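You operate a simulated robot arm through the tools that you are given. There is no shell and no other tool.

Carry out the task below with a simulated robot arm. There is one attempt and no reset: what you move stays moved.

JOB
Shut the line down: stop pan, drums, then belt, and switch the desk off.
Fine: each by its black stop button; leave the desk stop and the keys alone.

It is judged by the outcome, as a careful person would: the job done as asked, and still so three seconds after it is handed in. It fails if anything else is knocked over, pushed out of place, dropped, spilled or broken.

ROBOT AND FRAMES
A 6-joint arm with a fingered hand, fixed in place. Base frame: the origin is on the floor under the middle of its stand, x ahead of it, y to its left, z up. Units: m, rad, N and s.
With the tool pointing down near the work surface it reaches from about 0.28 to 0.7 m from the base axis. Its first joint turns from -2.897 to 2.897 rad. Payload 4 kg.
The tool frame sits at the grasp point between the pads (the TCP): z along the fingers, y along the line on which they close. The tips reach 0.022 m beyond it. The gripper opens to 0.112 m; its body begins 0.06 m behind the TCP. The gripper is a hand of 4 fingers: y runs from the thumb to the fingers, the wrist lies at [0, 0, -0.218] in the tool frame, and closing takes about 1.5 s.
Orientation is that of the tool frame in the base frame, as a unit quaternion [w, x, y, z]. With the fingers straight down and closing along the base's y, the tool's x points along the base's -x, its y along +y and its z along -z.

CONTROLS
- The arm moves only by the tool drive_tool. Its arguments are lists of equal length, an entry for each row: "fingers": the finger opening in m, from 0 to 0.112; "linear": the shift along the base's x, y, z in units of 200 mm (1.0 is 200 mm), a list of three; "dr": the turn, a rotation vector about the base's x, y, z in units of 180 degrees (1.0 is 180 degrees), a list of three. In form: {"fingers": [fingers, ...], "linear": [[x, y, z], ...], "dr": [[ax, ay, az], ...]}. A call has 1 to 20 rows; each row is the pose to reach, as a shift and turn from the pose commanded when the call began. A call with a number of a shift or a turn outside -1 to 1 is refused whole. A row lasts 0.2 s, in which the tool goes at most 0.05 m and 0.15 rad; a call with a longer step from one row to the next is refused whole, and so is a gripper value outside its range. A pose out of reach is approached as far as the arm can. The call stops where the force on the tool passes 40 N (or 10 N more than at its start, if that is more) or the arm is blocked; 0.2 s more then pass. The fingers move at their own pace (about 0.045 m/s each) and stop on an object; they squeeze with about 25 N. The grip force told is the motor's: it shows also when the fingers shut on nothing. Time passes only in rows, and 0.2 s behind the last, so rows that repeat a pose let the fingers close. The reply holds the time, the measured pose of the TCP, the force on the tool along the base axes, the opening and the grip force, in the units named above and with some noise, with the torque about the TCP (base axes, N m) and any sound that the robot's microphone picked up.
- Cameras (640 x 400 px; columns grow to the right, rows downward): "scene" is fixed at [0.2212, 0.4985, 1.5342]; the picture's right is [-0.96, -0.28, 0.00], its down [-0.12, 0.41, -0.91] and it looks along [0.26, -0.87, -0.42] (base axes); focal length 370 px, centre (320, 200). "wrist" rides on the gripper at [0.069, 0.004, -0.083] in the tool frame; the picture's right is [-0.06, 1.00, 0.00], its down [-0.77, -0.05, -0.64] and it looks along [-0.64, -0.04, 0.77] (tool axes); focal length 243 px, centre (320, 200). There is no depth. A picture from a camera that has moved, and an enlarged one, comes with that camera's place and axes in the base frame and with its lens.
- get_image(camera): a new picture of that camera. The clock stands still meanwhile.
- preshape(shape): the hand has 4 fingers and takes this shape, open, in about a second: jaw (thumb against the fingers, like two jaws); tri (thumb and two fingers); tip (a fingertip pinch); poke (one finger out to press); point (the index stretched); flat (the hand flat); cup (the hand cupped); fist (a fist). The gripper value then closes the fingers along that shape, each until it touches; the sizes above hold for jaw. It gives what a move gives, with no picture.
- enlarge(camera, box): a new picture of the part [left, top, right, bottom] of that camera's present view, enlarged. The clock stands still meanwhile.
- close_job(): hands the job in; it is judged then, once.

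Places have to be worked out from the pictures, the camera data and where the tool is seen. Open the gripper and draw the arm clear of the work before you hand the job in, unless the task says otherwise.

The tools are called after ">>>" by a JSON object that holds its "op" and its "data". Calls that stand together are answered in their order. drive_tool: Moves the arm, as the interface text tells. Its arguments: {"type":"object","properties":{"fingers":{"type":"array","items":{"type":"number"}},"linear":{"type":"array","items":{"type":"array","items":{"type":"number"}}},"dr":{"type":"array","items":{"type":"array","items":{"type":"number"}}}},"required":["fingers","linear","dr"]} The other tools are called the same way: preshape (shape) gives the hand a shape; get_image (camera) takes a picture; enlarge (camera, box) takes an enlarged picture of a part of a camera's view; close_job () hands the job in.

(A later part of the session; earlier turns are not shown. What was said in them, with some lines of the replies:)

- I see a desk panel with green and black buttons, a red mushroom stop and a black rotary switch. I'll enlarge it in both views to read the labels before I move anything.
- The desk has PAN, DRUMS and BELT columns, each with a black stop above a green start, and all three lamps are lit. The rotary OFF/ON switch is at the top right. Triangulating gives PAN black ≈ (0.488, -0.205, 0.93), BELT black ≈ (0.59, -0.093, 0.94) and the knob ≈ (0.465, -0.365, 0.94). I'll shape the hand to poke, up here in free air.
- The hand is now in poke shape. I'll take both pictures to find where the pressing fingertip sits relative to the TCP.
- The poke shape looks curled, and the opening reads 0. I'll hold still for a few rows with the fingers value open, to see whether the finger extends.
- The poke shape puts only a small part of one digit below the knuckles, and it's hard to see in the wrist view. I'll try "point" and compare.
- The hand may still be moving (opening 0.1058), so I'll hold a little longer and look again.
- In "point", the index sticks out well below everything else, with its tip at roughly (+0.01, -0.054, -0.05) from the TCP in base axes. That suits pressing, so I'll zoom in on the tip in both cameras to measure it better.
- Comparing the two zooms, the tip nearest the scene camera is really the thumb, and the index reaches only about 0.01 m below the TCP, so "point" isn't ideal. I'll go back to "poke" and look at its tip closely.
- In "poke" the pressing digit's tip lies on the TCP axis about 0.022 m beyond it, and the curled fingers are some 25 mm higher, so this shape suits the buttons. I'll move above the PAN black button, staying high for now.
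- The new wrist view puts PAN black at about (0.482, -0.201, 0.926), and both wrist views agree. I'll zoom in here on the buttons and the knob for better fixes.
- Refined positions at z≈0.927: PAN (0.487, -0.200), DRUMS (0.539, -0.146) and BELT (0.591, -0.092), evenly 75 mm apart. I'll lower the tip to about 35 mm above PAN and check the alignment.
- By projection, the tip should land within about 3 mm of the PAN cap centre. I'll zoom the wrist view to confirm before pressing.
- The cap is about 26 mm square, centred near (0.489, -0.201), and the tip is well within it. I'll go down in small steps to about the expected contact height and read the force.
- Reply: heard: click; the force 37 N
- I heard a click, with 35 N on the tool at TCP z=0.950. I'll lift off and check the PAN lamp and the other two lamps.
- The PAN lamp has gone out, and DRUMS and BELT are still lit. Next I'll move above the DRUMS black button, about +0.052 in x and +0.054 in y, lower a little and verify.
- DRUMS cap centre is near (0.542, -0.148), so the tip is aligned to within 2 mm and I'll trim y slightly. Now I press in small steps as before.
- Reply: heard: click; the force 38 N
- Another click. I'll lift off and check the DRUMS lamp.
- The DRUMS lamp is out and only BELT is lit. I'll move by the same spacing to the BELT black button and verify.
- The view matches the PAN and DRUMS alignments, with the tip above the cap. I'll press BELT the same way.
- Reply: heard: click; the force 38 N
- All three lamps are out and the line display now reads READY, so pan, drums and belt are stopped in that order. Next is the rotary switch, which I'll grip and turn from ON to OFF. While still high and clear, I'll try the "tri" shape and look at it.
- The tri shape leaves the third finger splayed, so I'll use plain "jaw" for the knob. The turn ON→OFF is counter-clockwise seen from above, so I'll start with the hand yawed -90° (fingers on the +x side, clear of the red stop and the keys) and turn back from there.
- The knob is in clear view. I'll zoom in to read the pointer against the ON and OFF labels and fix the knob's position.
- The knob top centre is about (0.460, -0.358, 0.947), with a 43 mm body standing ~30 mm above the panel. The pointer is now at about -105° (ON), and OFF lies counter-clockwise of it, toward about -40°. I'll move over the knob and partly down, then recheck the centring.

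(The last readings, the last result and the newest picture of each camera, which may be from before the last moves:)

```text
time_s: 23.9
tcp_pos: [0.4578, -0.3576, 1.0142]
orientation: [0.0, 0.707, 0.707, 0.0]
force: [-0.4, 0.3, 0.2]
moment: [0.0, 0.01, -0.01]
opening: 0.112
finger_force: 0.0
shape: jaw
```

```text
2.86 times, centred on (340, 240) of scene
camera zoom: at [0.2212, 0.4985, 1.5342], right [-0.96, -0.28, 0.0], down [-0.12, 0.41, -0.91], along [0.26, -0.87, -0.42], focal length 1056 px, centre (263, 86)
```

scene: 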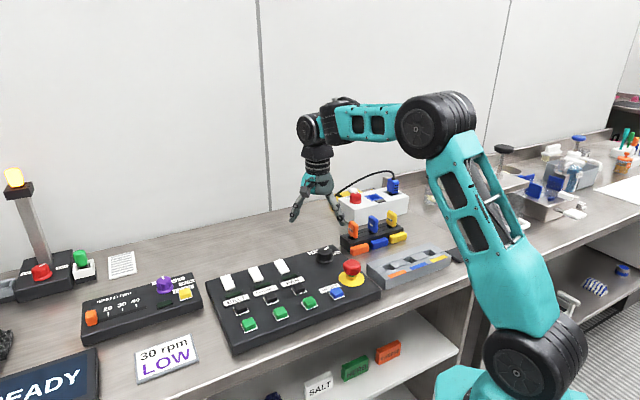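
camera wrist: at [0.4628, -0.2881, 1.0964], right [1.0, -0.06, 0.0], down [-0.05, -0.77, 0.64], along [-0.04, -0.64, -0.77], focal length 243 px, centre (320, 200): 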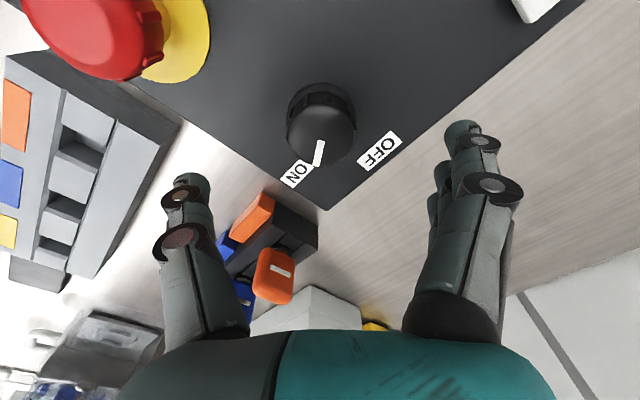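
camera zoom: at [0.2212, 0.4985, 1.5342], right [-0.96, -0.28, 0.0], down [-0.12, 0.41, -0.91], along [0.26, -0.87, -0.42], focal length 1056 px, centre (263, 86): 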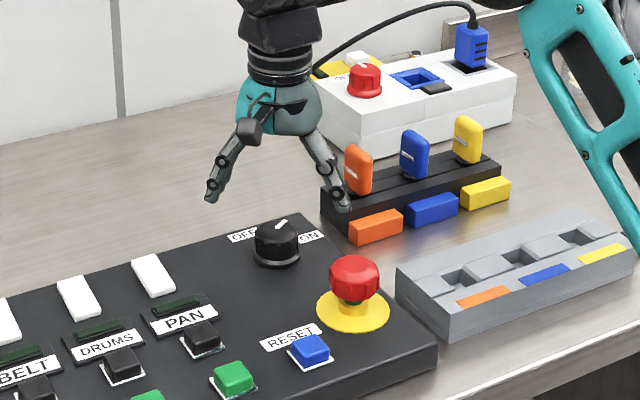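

The knob centre recomputes to (0.459, -0.357), so the TCP is centred to about 1 mm. I'll narrow the opening to 0.08 m before descending, to keep clear of the grey tray and the red stop, and then look again.

>>> {"op": "drive_tool", "data": {"fingers": [0.08, 0.08, 0.08, 0.08], "linear": [[0.004, 0, -0.05], [0.004, 0, -0.1], [0.004, 0, -0.1], [0.004, 0, -0.1]], "dr": [[0, 0, 0], [0, 0, 0], [0, 0, 0], [0, 0, 0]]}}

>>> {"op": "get_image", "data": {"camera": "wrist"}}

>>> {"op": "enlarge", "data": {"camera": "scene", "box": [280, 200, 380, 270]}}

```text
time_s: 24.9
tcp_pos: [0.4594, -0.3576, 0.993]
orientation: [0.0, 0.707, 0.707, 0.0]
force: [-0.8, -0.2, -0.8]
moment: [0.0, 0.02, 0.0]
opening: 0.0805
finger_force: 0.0
shape: jaw
```

```text
taken
camera wrist: at [0.4632, -0.2881, 1.0767], right [1.0, -0.06, 0.0], down [-0.05, -0.77, 0.64], along [-0.04, -0.64, -0.77], focal length 243 px, centre (320, 200)
```

wrist: 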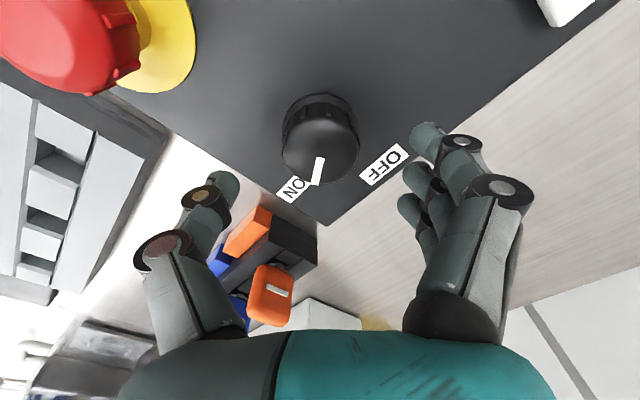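

```text
5.71 times, centred on (330, 235) of scene
camera zoom: at [0.2212, 0.4985, 1.5342], right [-0.96, -0.28, 0.0], down [-0.12, 0.41, -0.91], along [0.26, -0.87, -0.42], focal length 2113 px, centre (263, 0)
```

zoom: 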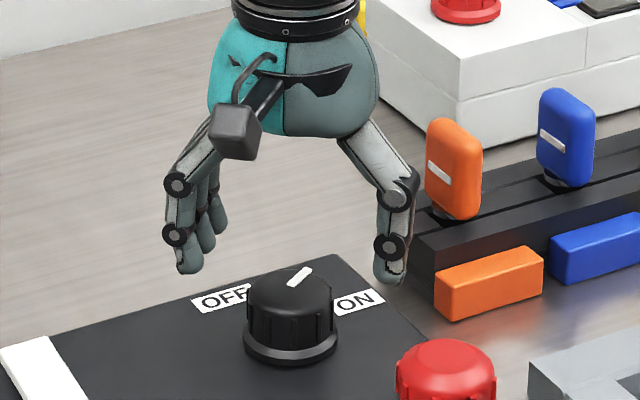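

The knob sits between the thumb and fingers with clearance on both sides. I'll lower the TCP to z≈0.955, which puts the tips about 15 mm below the knob top, and check for contact.

>>> {"op": "drive_tool", "data": {"fingers": [0.08, 0.08, 0.08, 0.08, 0.08], "linear": [[0.001, -0.001, -0.05], [0.001, -0.001, -0.1], [0.001, -0.001, -0.15], [0.001, -0.001, -0.19], [0.001, -0.001, -0.19]], "dr": [[0, 0, 0], [0, 0, 0], [0, 0, 0], [0, 0, 0], [0, 0, 0]]}}

>>> {"op": "get_image", "data": {"camera": "wrist"}}

>>> {"op": "enlarge", "data": {"camera": "scene", "box": [280, 200, 380, 270]}}

```text
time_s: 26.1
tcp_pos: [0.4605, -0.3572, 0.9553]
orientation: [-0.001, 0.707, 0.707, -0.001]
force: [-0.4, 0.6, 0.0]
moment: [0.02, 0.02, -0.03]
opening: 0.0802
finger_force: 0.1
shape: jaw
```

```text
taken
camera wrist: at [0.4643, -0.2879, 1.0375], right [1.0, -0.06, 0.0], down [-0.05, -0.77, 0.64], along [-0.04, -0.64, -0.77], focal length 243 px, centre (320, 200)
```

wrist: 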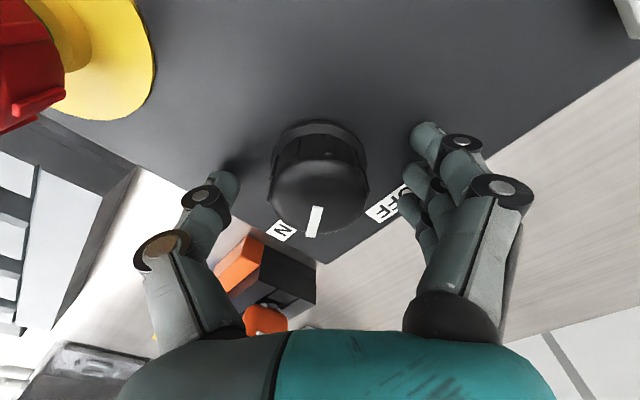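

```text
5.71 times, centred on (330, 235) of scene
camera zoom: at [0.2212, 0.4985, 1.5342], right [-0.96, -0.28, 0.0], down [-0.12, 0.41, -0.91], along [0.26, -0.87, -0.42], focal length 2113 px, centre (263, 0)
```

zoom: 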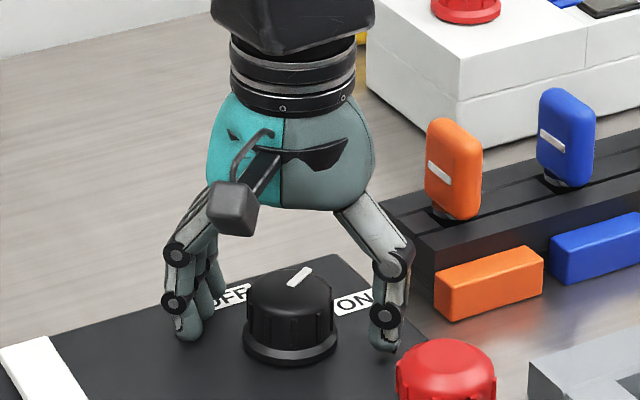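

The knob is centred between the fingers with no contact. I'll go 4 mm lower for a better bite and close on the knob.

>>> {"op": "drive_tool", "data": {"fingers": [0.08, 0.06, 0.03, 0.03, 0.03, 0.03, 0.03], "linear": [[0, 0, -0.02], [0, 0, -0.02], [0, 0, -0.02], [0, 0, -0.02], [0, 0, -0.02], [0, 0, -0.02], [0, 0, -0.02]], "dr": [[0, 0, 0], [0, 0, 0], [0, 0, 0], [0, 0, 0], [0, 0, 0], [0, 0, 0], [0, 0, 0]]}}

>>> {"op": "get_image", "data": {"camera": "wrist"}}

>>> {"op": "enlarge", "data": {"camera": "scene", "box": [280, 200, 380, 270]}}

```text
time_s: 27.5
tcp_pos: [0.4554, -0.3579, 0.9529]
orientation: [-0.003, 0.71, 0.704, -0.002]
force: [-19.1, 5.0, 16.3]
moment: [0.11, 0.63, 0.02]
opening: 0.0307
finger_force: 24.2
shape: jaw
stopped in row 6: the force on the tool passed its limit at 41 N (the readings are from after the stop); the commanded pose is now the measured one
```

```text
taken
camera wrist: at [0.4613, -0.2883, 1.0354], right [1.0, -0.07, -0.01], down [-0.05, -0.77, 0.64], along [-0.05, -0.64, -0.77], focal length 243 px, centre (320, 200)
```

wrist: 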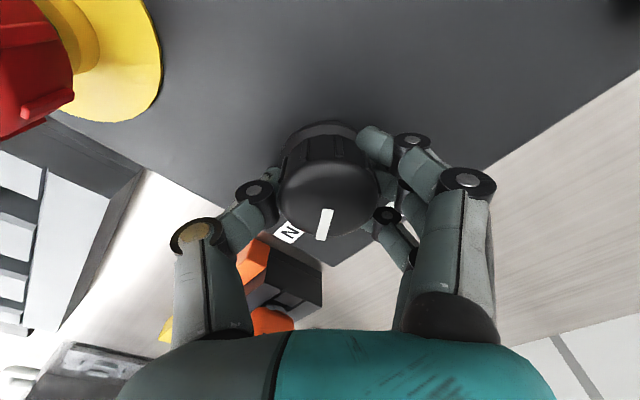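

```text
5.71 times, centred on (330, 235) of scene
camera zoom: at [0.2212, 0.4985, 1.5342], right [-0.96, -0.28, 0.0], down [-0.12, 0.41, -0.91], along [0.26, -0.87, -0.42], focal length 2113 px, centre (263, 0)
```

zoom: 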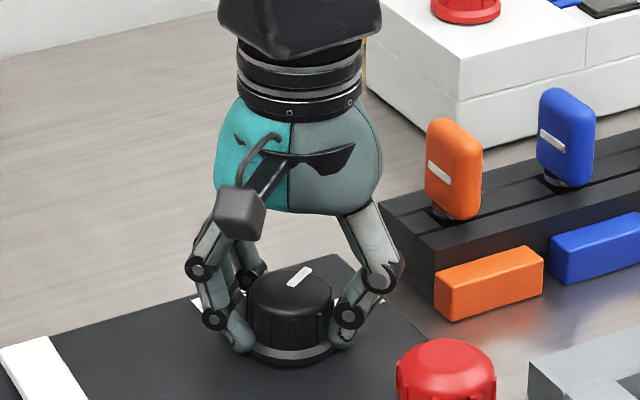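

I've gripped the knob (24 N finger force), but the hand was pulled about 5 mm to -x with some residual side and upward force. I'll ease the hand 2.5 mm in -x and 3 mm up to balance the grip, and read the force.

>>> {"op": "drive_tool", "data": {"fingers": [0.03, 0.03, 0.03], "linear": [[-0.006, 0, 0.008], [-0.0125, 0, 0.015], [-0.0125, 0, 0.015]], "dr": [[0, 0, 0], [0, 0, 0], [0, 0, 0]]}}

>>> {"op": "enlarge", "data": {"camera": "wrist", "box": [220, 100, 460, 250]}}

```text
time_s: 28.3
tcp_pos: [0.4545, -0.3581, 0.9533]
orientation: [-0.003, 0.709, 0.705, -0.002]
force: [-13.3, 2.4, -8.7]
moment: [-0.01, 0.16, 0.03]
opening: 0.028
finger_force: 25.2
shape: jaw
```

```text
2.67 times, centred on (340, 175) of wrist
camera zoom: at [0.4597, -0.2884, 1.0363], right [1.0, -0.07, -0.01], down [-0.05, -0.77, 0.64], along [-0.05, -0.64, -0.77], focal length 647 px, centre (267, 267)
```

zoom: 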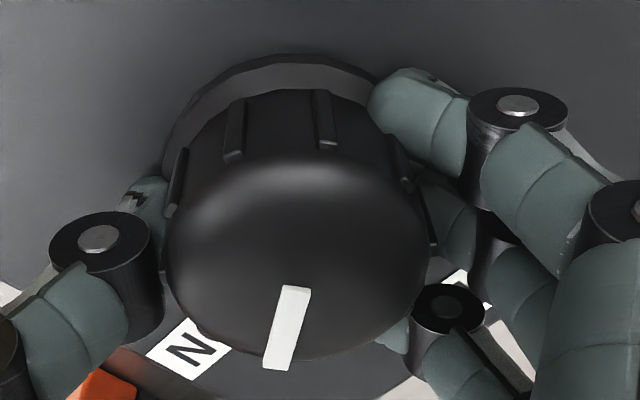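

The grip is now balanced (about 16 N total), with the thumb and fingers around the knob body. I'll begin turning counter-clockwise in small steps, letting the TCP orbit the knob axis slightly.

>>> {"op": "drive_tool", "data": {"fingers": [0.03, 0.03, 0.03, 0.03], "linear": [[0, -0.002, -0.004], [0.0005, -0.004, -0.004], [0.001, -0.006, -0.004], [0.001, -0.006, -0.004]], "dr": [[0, 0, 0.0318], [0, 0, 0.0637], [0, 0, 0.0955], [0, 0, 0.0955]]}}

>>> {"op": "enlarge", "data": {"camera": "wrist", "box": [220, 100, 460, 250]}}

```text
time_s: 29.3
tcp_pos: [0.456, -0.3592, 0.953]
orientation: [-0.002, 0.596, 0.803, -0.001]
force: [-13.9, 2.5, -7.5]
moment: [0.0, 0.22, 0.07]
opening: 0.0277
finger_force: 24.5
shape: jaw
```

```text
2.67 times, centred on (340, 175) of wrist
camera zoom: at [0.4397, -0.2915, 1.0365], right [0.97, 0.23, 0.0], down [0.18, -0.75, 0.64], along [0.14, -0.62, -0.77], focal length 647 px, centre (267, 267)
```

zoom: 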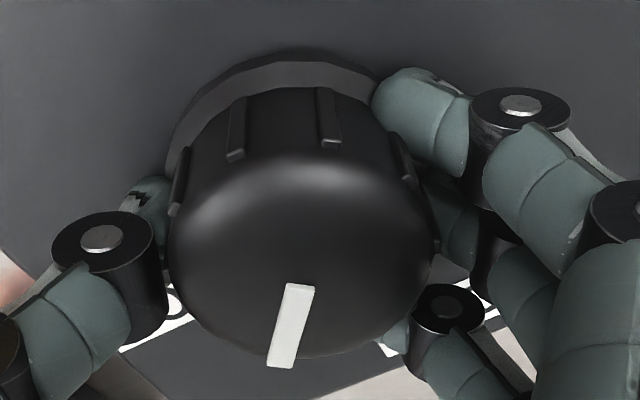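

The knob is turning with the hand (about 17° so far) at a low torque. I'll continue counter-clockwise in steps and listen for a click.

>>> {"op": "drive_tool", "data": {"fingers": [0.03, 0.03, 0.03, 0.03, 0.03, 0.03], "linear": [[0.001, -0.0015, 0], [0.002, -0.003, 0], [0.003, -0.0045, 0], [0.004, -0.006, 0], [0.0045, -0.0075, 0], [0.0045, -0.0075, 0]], "dr": [[0, 0, 0.0286], [0, 0, 0.0573], [0, 0, 0.0859], [0, 0, 0.1146], [0, 0, 0.1432], [0, 0, 0.1432]]}}

>>> {"op": "enlarge", "data": {"camera": "wrist", "box": [220, 100, 460, 250]}}

>>> {"op": "enlarge", "data": {"camera": "scene", "box": [280, 200, 380, 270]}}

>>> {"op": "get_image", "data": {"camera": "scene"}}

```text
time_s: 30.7
tcp_pos: [0.4565, -0.3612, 0.9534]
orientation: [-0.001, 0.402, 0.916, -0.001]
force: [-4.3, -6.0, -9.8]
moment: [-0.05, 0.04, 0.0]
opening: 0.0277
finger_force: 24.8
shape: jaw
```

```text
2.67 times, centred on (340, 175) of wrist
camera zoom: at [0.4132, -0.3069, 1.0364], right [0.78, 0.63, 0.0], down [0.48, -0.59, 0.64], along [0.4, -0.5, -0.77], focal length 647 px, centre (267, 267)
```

zoom: 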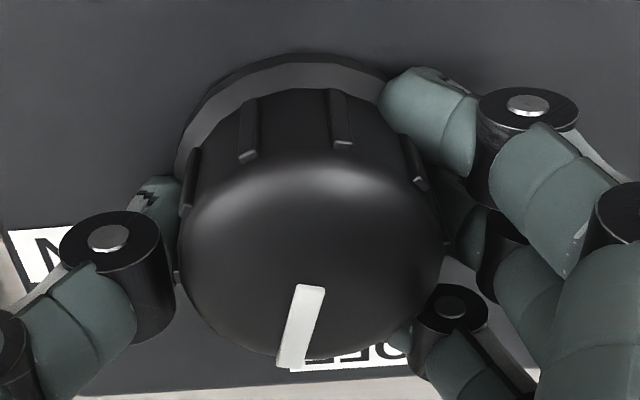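

```text
5.71 times, centred on (330, 235) of scene
camera zoom: at [0.2212, 0.4985, 1.5342], right [-0.96, -0.28, 0.0], down [-0.12, 0.41, -0.91], along [0.26, -0.87, -0.42], focal length 2113 px, centre (263, 0)
```

zoom: 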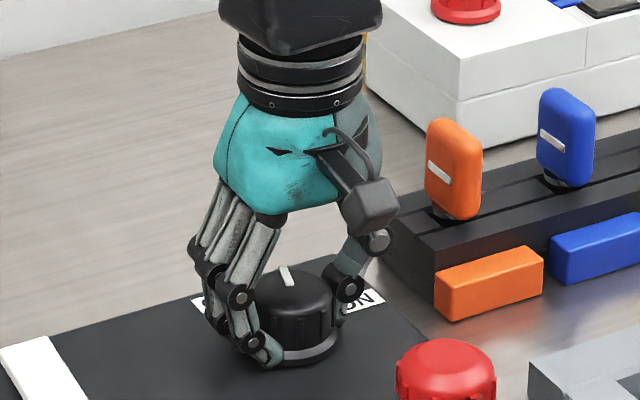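

```text
taken
```

scene: 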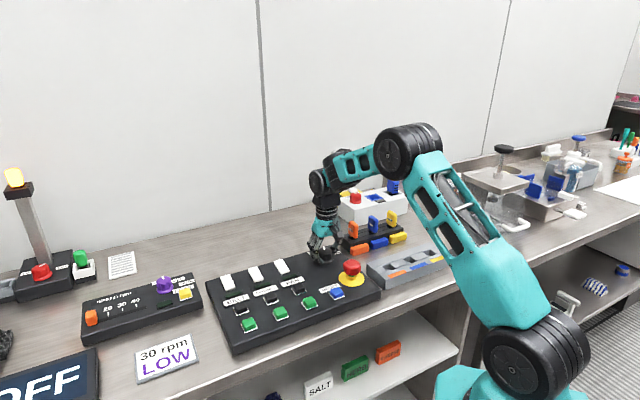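

The line display now reads OFF, with the pointer at about -62°. OFF's label is a bit further round, so I'll turn another ~17° gently, so the switch rests firmly at OFF, and watch the torque.

>>> {"op": "drive_tool", "data": {"fingers": [0.03, 0.03, 0.03, 0.03, 0.03], "linear": [[0.001, -0.0005, 0], [0.0025, -0.001, 0], [0.004, -0.002, 0], [0.0045, -0.003, 0], [0.0045, -0.003, 0]], "dr": [[0, 0, 0.024], [0, 0, 0.048], [0, 0, 0.072], [0, 0, 0.0955], [0, 0, 0.0955]]}}

>>> {"op": "enlarge", "data": {"camera": "wrist", "box": [220, 100, 460, 250]}}

>>> {"op": "enlarge", "data": {"camera": "scene", "box": [280, 200, 380, 270]}}

```text
time_s: 31.9
tcp_pos: [0.4576, -0.3609, 0.9536]
orientation: [0.0, 0.26, 0.966, -0.003]
force: [9.7, -14.0, -9.0]
moment: [-0.14, -0.19, -0.2]
opening: 0.0276
finger_force: 24.6
shape: jaw
```

```text
2.67 times, centred on (340, 175) of wrist
camera zoom: at [0.4004, -0.3224, 1.0363], right [0.56, 0.83, 0.0], down [0.64, -0.42, 0.64], along [0.53, -0.36, -0.77], focal length 647 px, centre (267, 267)
```

zoom: 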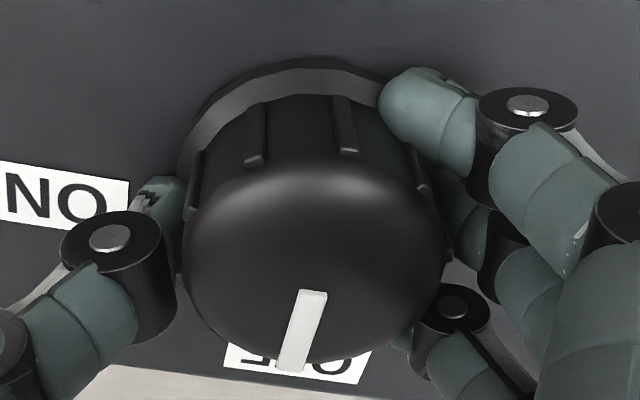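

```text
5.71 times, centred on (330, 235) of scene
camera zoom: at [0.2212, 0.4985, 1.5342], right [-0.96, -0.28, 0.0], down [-0.12, 0.41, -0.91], along [0.26, -0.87, -0.42], focal length 2113 px, centre (263, 0)
```

zoom: 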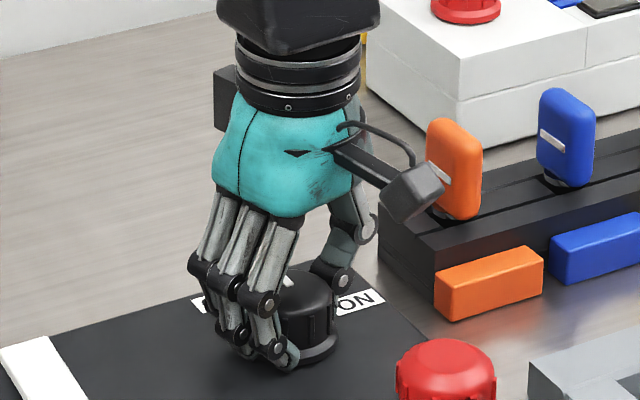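

The torque has risen against the turn (-0.2 N m), so the switch is at its OFF stop with the pointer on the OFF label. I'll open the fingers in place and lift straight up.

>>> {"op": "drive_tool", "data": {"fingers": [0.045, 0.06, 0.075, 0.075, 0.075, 0.075], "linear": [[0, 0, 0], [0, 0, 0], [0, 0, 0], [0, 0, 0], [0, 0, 0], [0, 0, 0]], "dr": [[0, 0, 0], [0, 0, 0], [0, 0, 0], [0, 0, 0], [0, 0, 0], [0, 0, 0]]}}

>>> {"op": "get_image", "data": {"camera": "wrist"}}

```text
time_s: 33.3
tcp_pos: [0.4556, -0.3615, 0.9526]
orientation: [-0.001, 0.26, 0.966, -0.002]
force: [-0.5, 0.4, 0.2]
moment: [0.04, -0.02, -0.02]
opening: 0.0747
finger_force: 0.0
shape: jaw
```

```text
taken
camera wrist: at [0.3997, -0.3217, 1.0364], right [0.56, 0.83, 0.0], down [0.64, -0.42, 0.64], along [0.53, -0.36, -0.77], focal length 243 px, centre (320, 200)
```

wrist: 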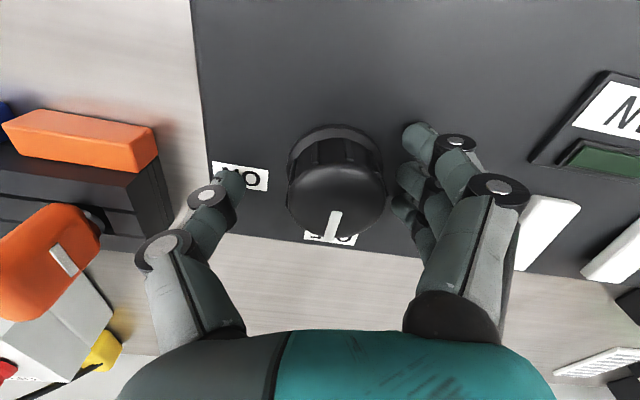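

The fingers are clear of the knob with zero force, and the pointer rests on OFF. I'll lift straight up, well above the keys and the red stop.

>>> {"op": "drive_tool", "data": {"fingers": [0.075, 0.075, 0.075, 0.075, 0.075, 0.075, 0.075], "linear": [[0, 0, 0.1], [0, 0, 0.25], [0, 0, 0.45], [0, 0, 0.65], [0, 0, 0.85], [0, 0, 1.0], [0, 0, 1.0]], "dr": [[0, 0, 0], [0, 0, 0], [0, 0, 0], [0, 0, 0], [0, 0, 0], [0, 0, 0], [0, 0, 0]]}}

>>> {"op": "get_image", "data": {"camera": "scene"}}

>>> {"op": "enlarge", "data": {"camera": "scene", "box": [280, 200, 380, 270]}}

>>> {"op": "get_image", "data": {"camera": "wrist"}}

```text
time_s: 34.9
tcp_pos: [0.4559, -0.3594, 1.1538]
orientation: [-0.001, 0.26, 0.966, -0.002]
force: [0.4, -0.7, 0.3]
moment: [-0.01, -0.01, -0.01]
opening: 0.0746
finger_force: 0.1
shape: jaw
```

```text
taken
```

scene: 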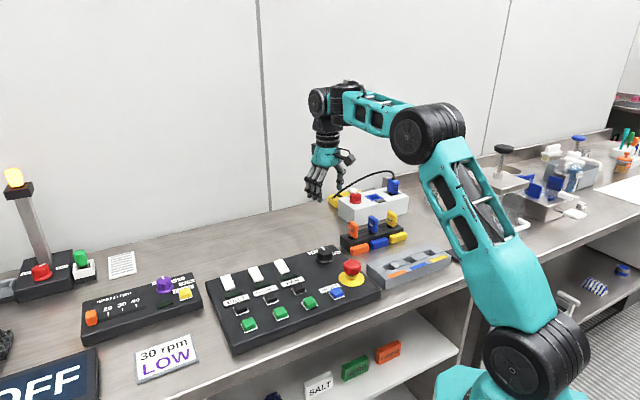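

```text
5.71 times, centred on (330, 235) of scene
camera zoom: at [0.2212, 0.4985, 1.5342], right [-0.96, -0.28, 0.0], down [-0.12, 0.41, -0.91], along [0.26, -0.87, -0.42], focal length 2113 px, centre (263, 0)
```

zoom: 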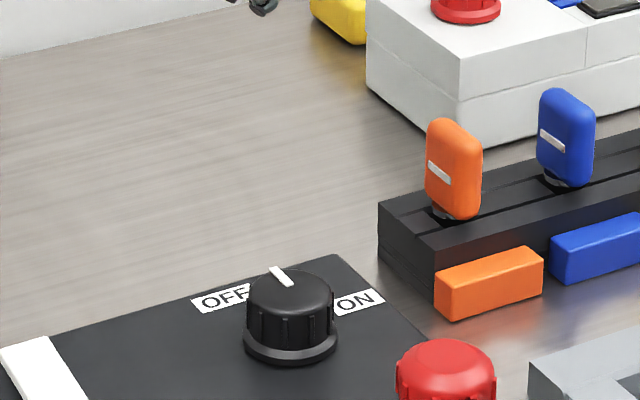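

```text
taken
camera wrist: at [0.3973, -0.32, 1.2374], right [0.56, 0.83, 0.0], down [0.64, -0.42, 0.64], along [0.53, -0.36, -0.77], focal length 243 px, centre (320, 200)
```

wrist: 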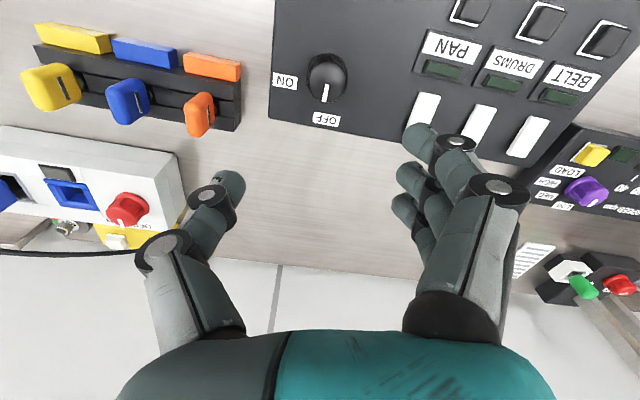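

The display reads OFF, the knob points at OFF, all three lamps are dark, and the red stop and keys are untouched. I'll open the hand fully and draw the arm back toward its starting place.

>>> {"op": "drive_tool", "data": {"fingers": [0.112, 0.112, 0.112, 0.112, 0.112, 0.112, 0.112, 0.112, 0.112, 0.112], "linear": [[0, 0, 0.15], [0, 0, 0.35], [-0.08, 0.14, 0.5], [-0.16, 0.28, 0.6], [-0.24, 0.42, 0.65], [-0.32, 0.56, 0.65], [-0.4, 0.7, 0.65], [-0.5, 0.85, 0.65], [-0.6, 1.0, 0.65], [-0.6, 1.0, 0.65]], "dr": [[0, 0, 0], [0, 0, 0], [0, 0, 0], [0, 0, 0], [0, 0, 0], [0, 0, 0], [0, 0, 0], [0, 0, 0], [0, 0, 0], [0, 0, 0]]}}

>>> {"op": "get_image", "data": {"camera": "scene"}}

>>> {"op": "enlarge", "data": {"camera": "scene", "box": [200, 210, 400, 335]}}

```text
time_s: 37.1
tcp_pos: [0.3379, -0.1612, 1.2857]
orientation: [-0.002, 0.261, 0.965, -0.001]
force: [0.0, -1.7, 0.3]
moment: [0.0, 0.05, -0.01]
opening: 0.1119
finger_force: 0.1
shape: jaw
```

```text
taken
```

scene: 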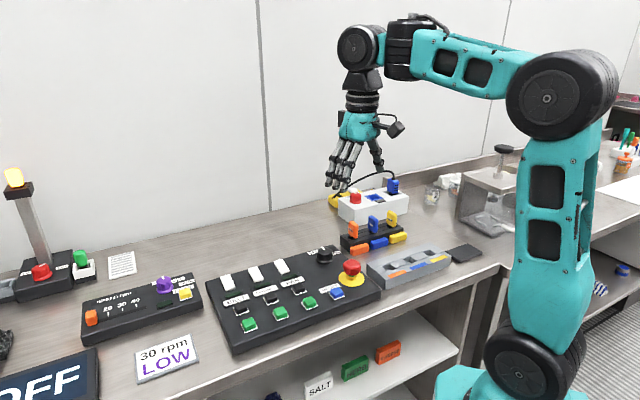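

```text
3.20 times, centred on (300, 272) of scene
camera zoom: at [0.2212, 0.4985, 1.5342], right [-0.96, -0.28, 0.0], down [-0.12, 0.41, -0.91], along [0.26, -0.87, -0.42], focal length 1183 px, centre (384, -32)
```

zoom: 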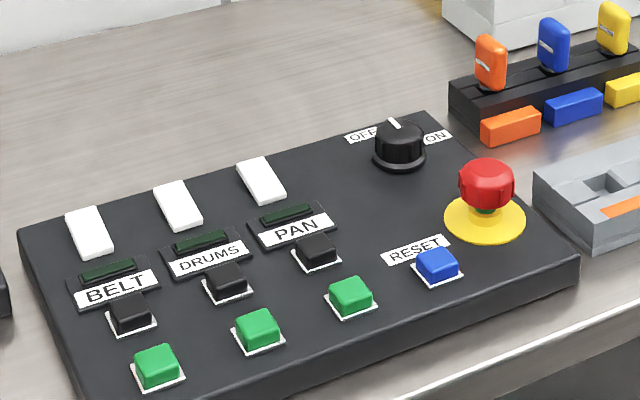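

All three lamps are dark, the desk switch is at OFF and the display reads OFF. Everything else stands where it was, and the arm is clear with the hand open, so I'm handing the job in.

>>> {"op": "close_job", "data": {}}

```text
The job is handed in.
```

The line is shut down. I stopped the pan, then the drums, then the belt, each with its black stop button. Each press gave one click, and its lamp went out. I then turned the desk switch from ON to OFF, and the line display now reads OFF.

I didn't touch the red desk stop or the keys, and nothing else was moved. The hand is open and the arm is drawn back clear of the desk. I've handed the job in, but no verdict has come back.
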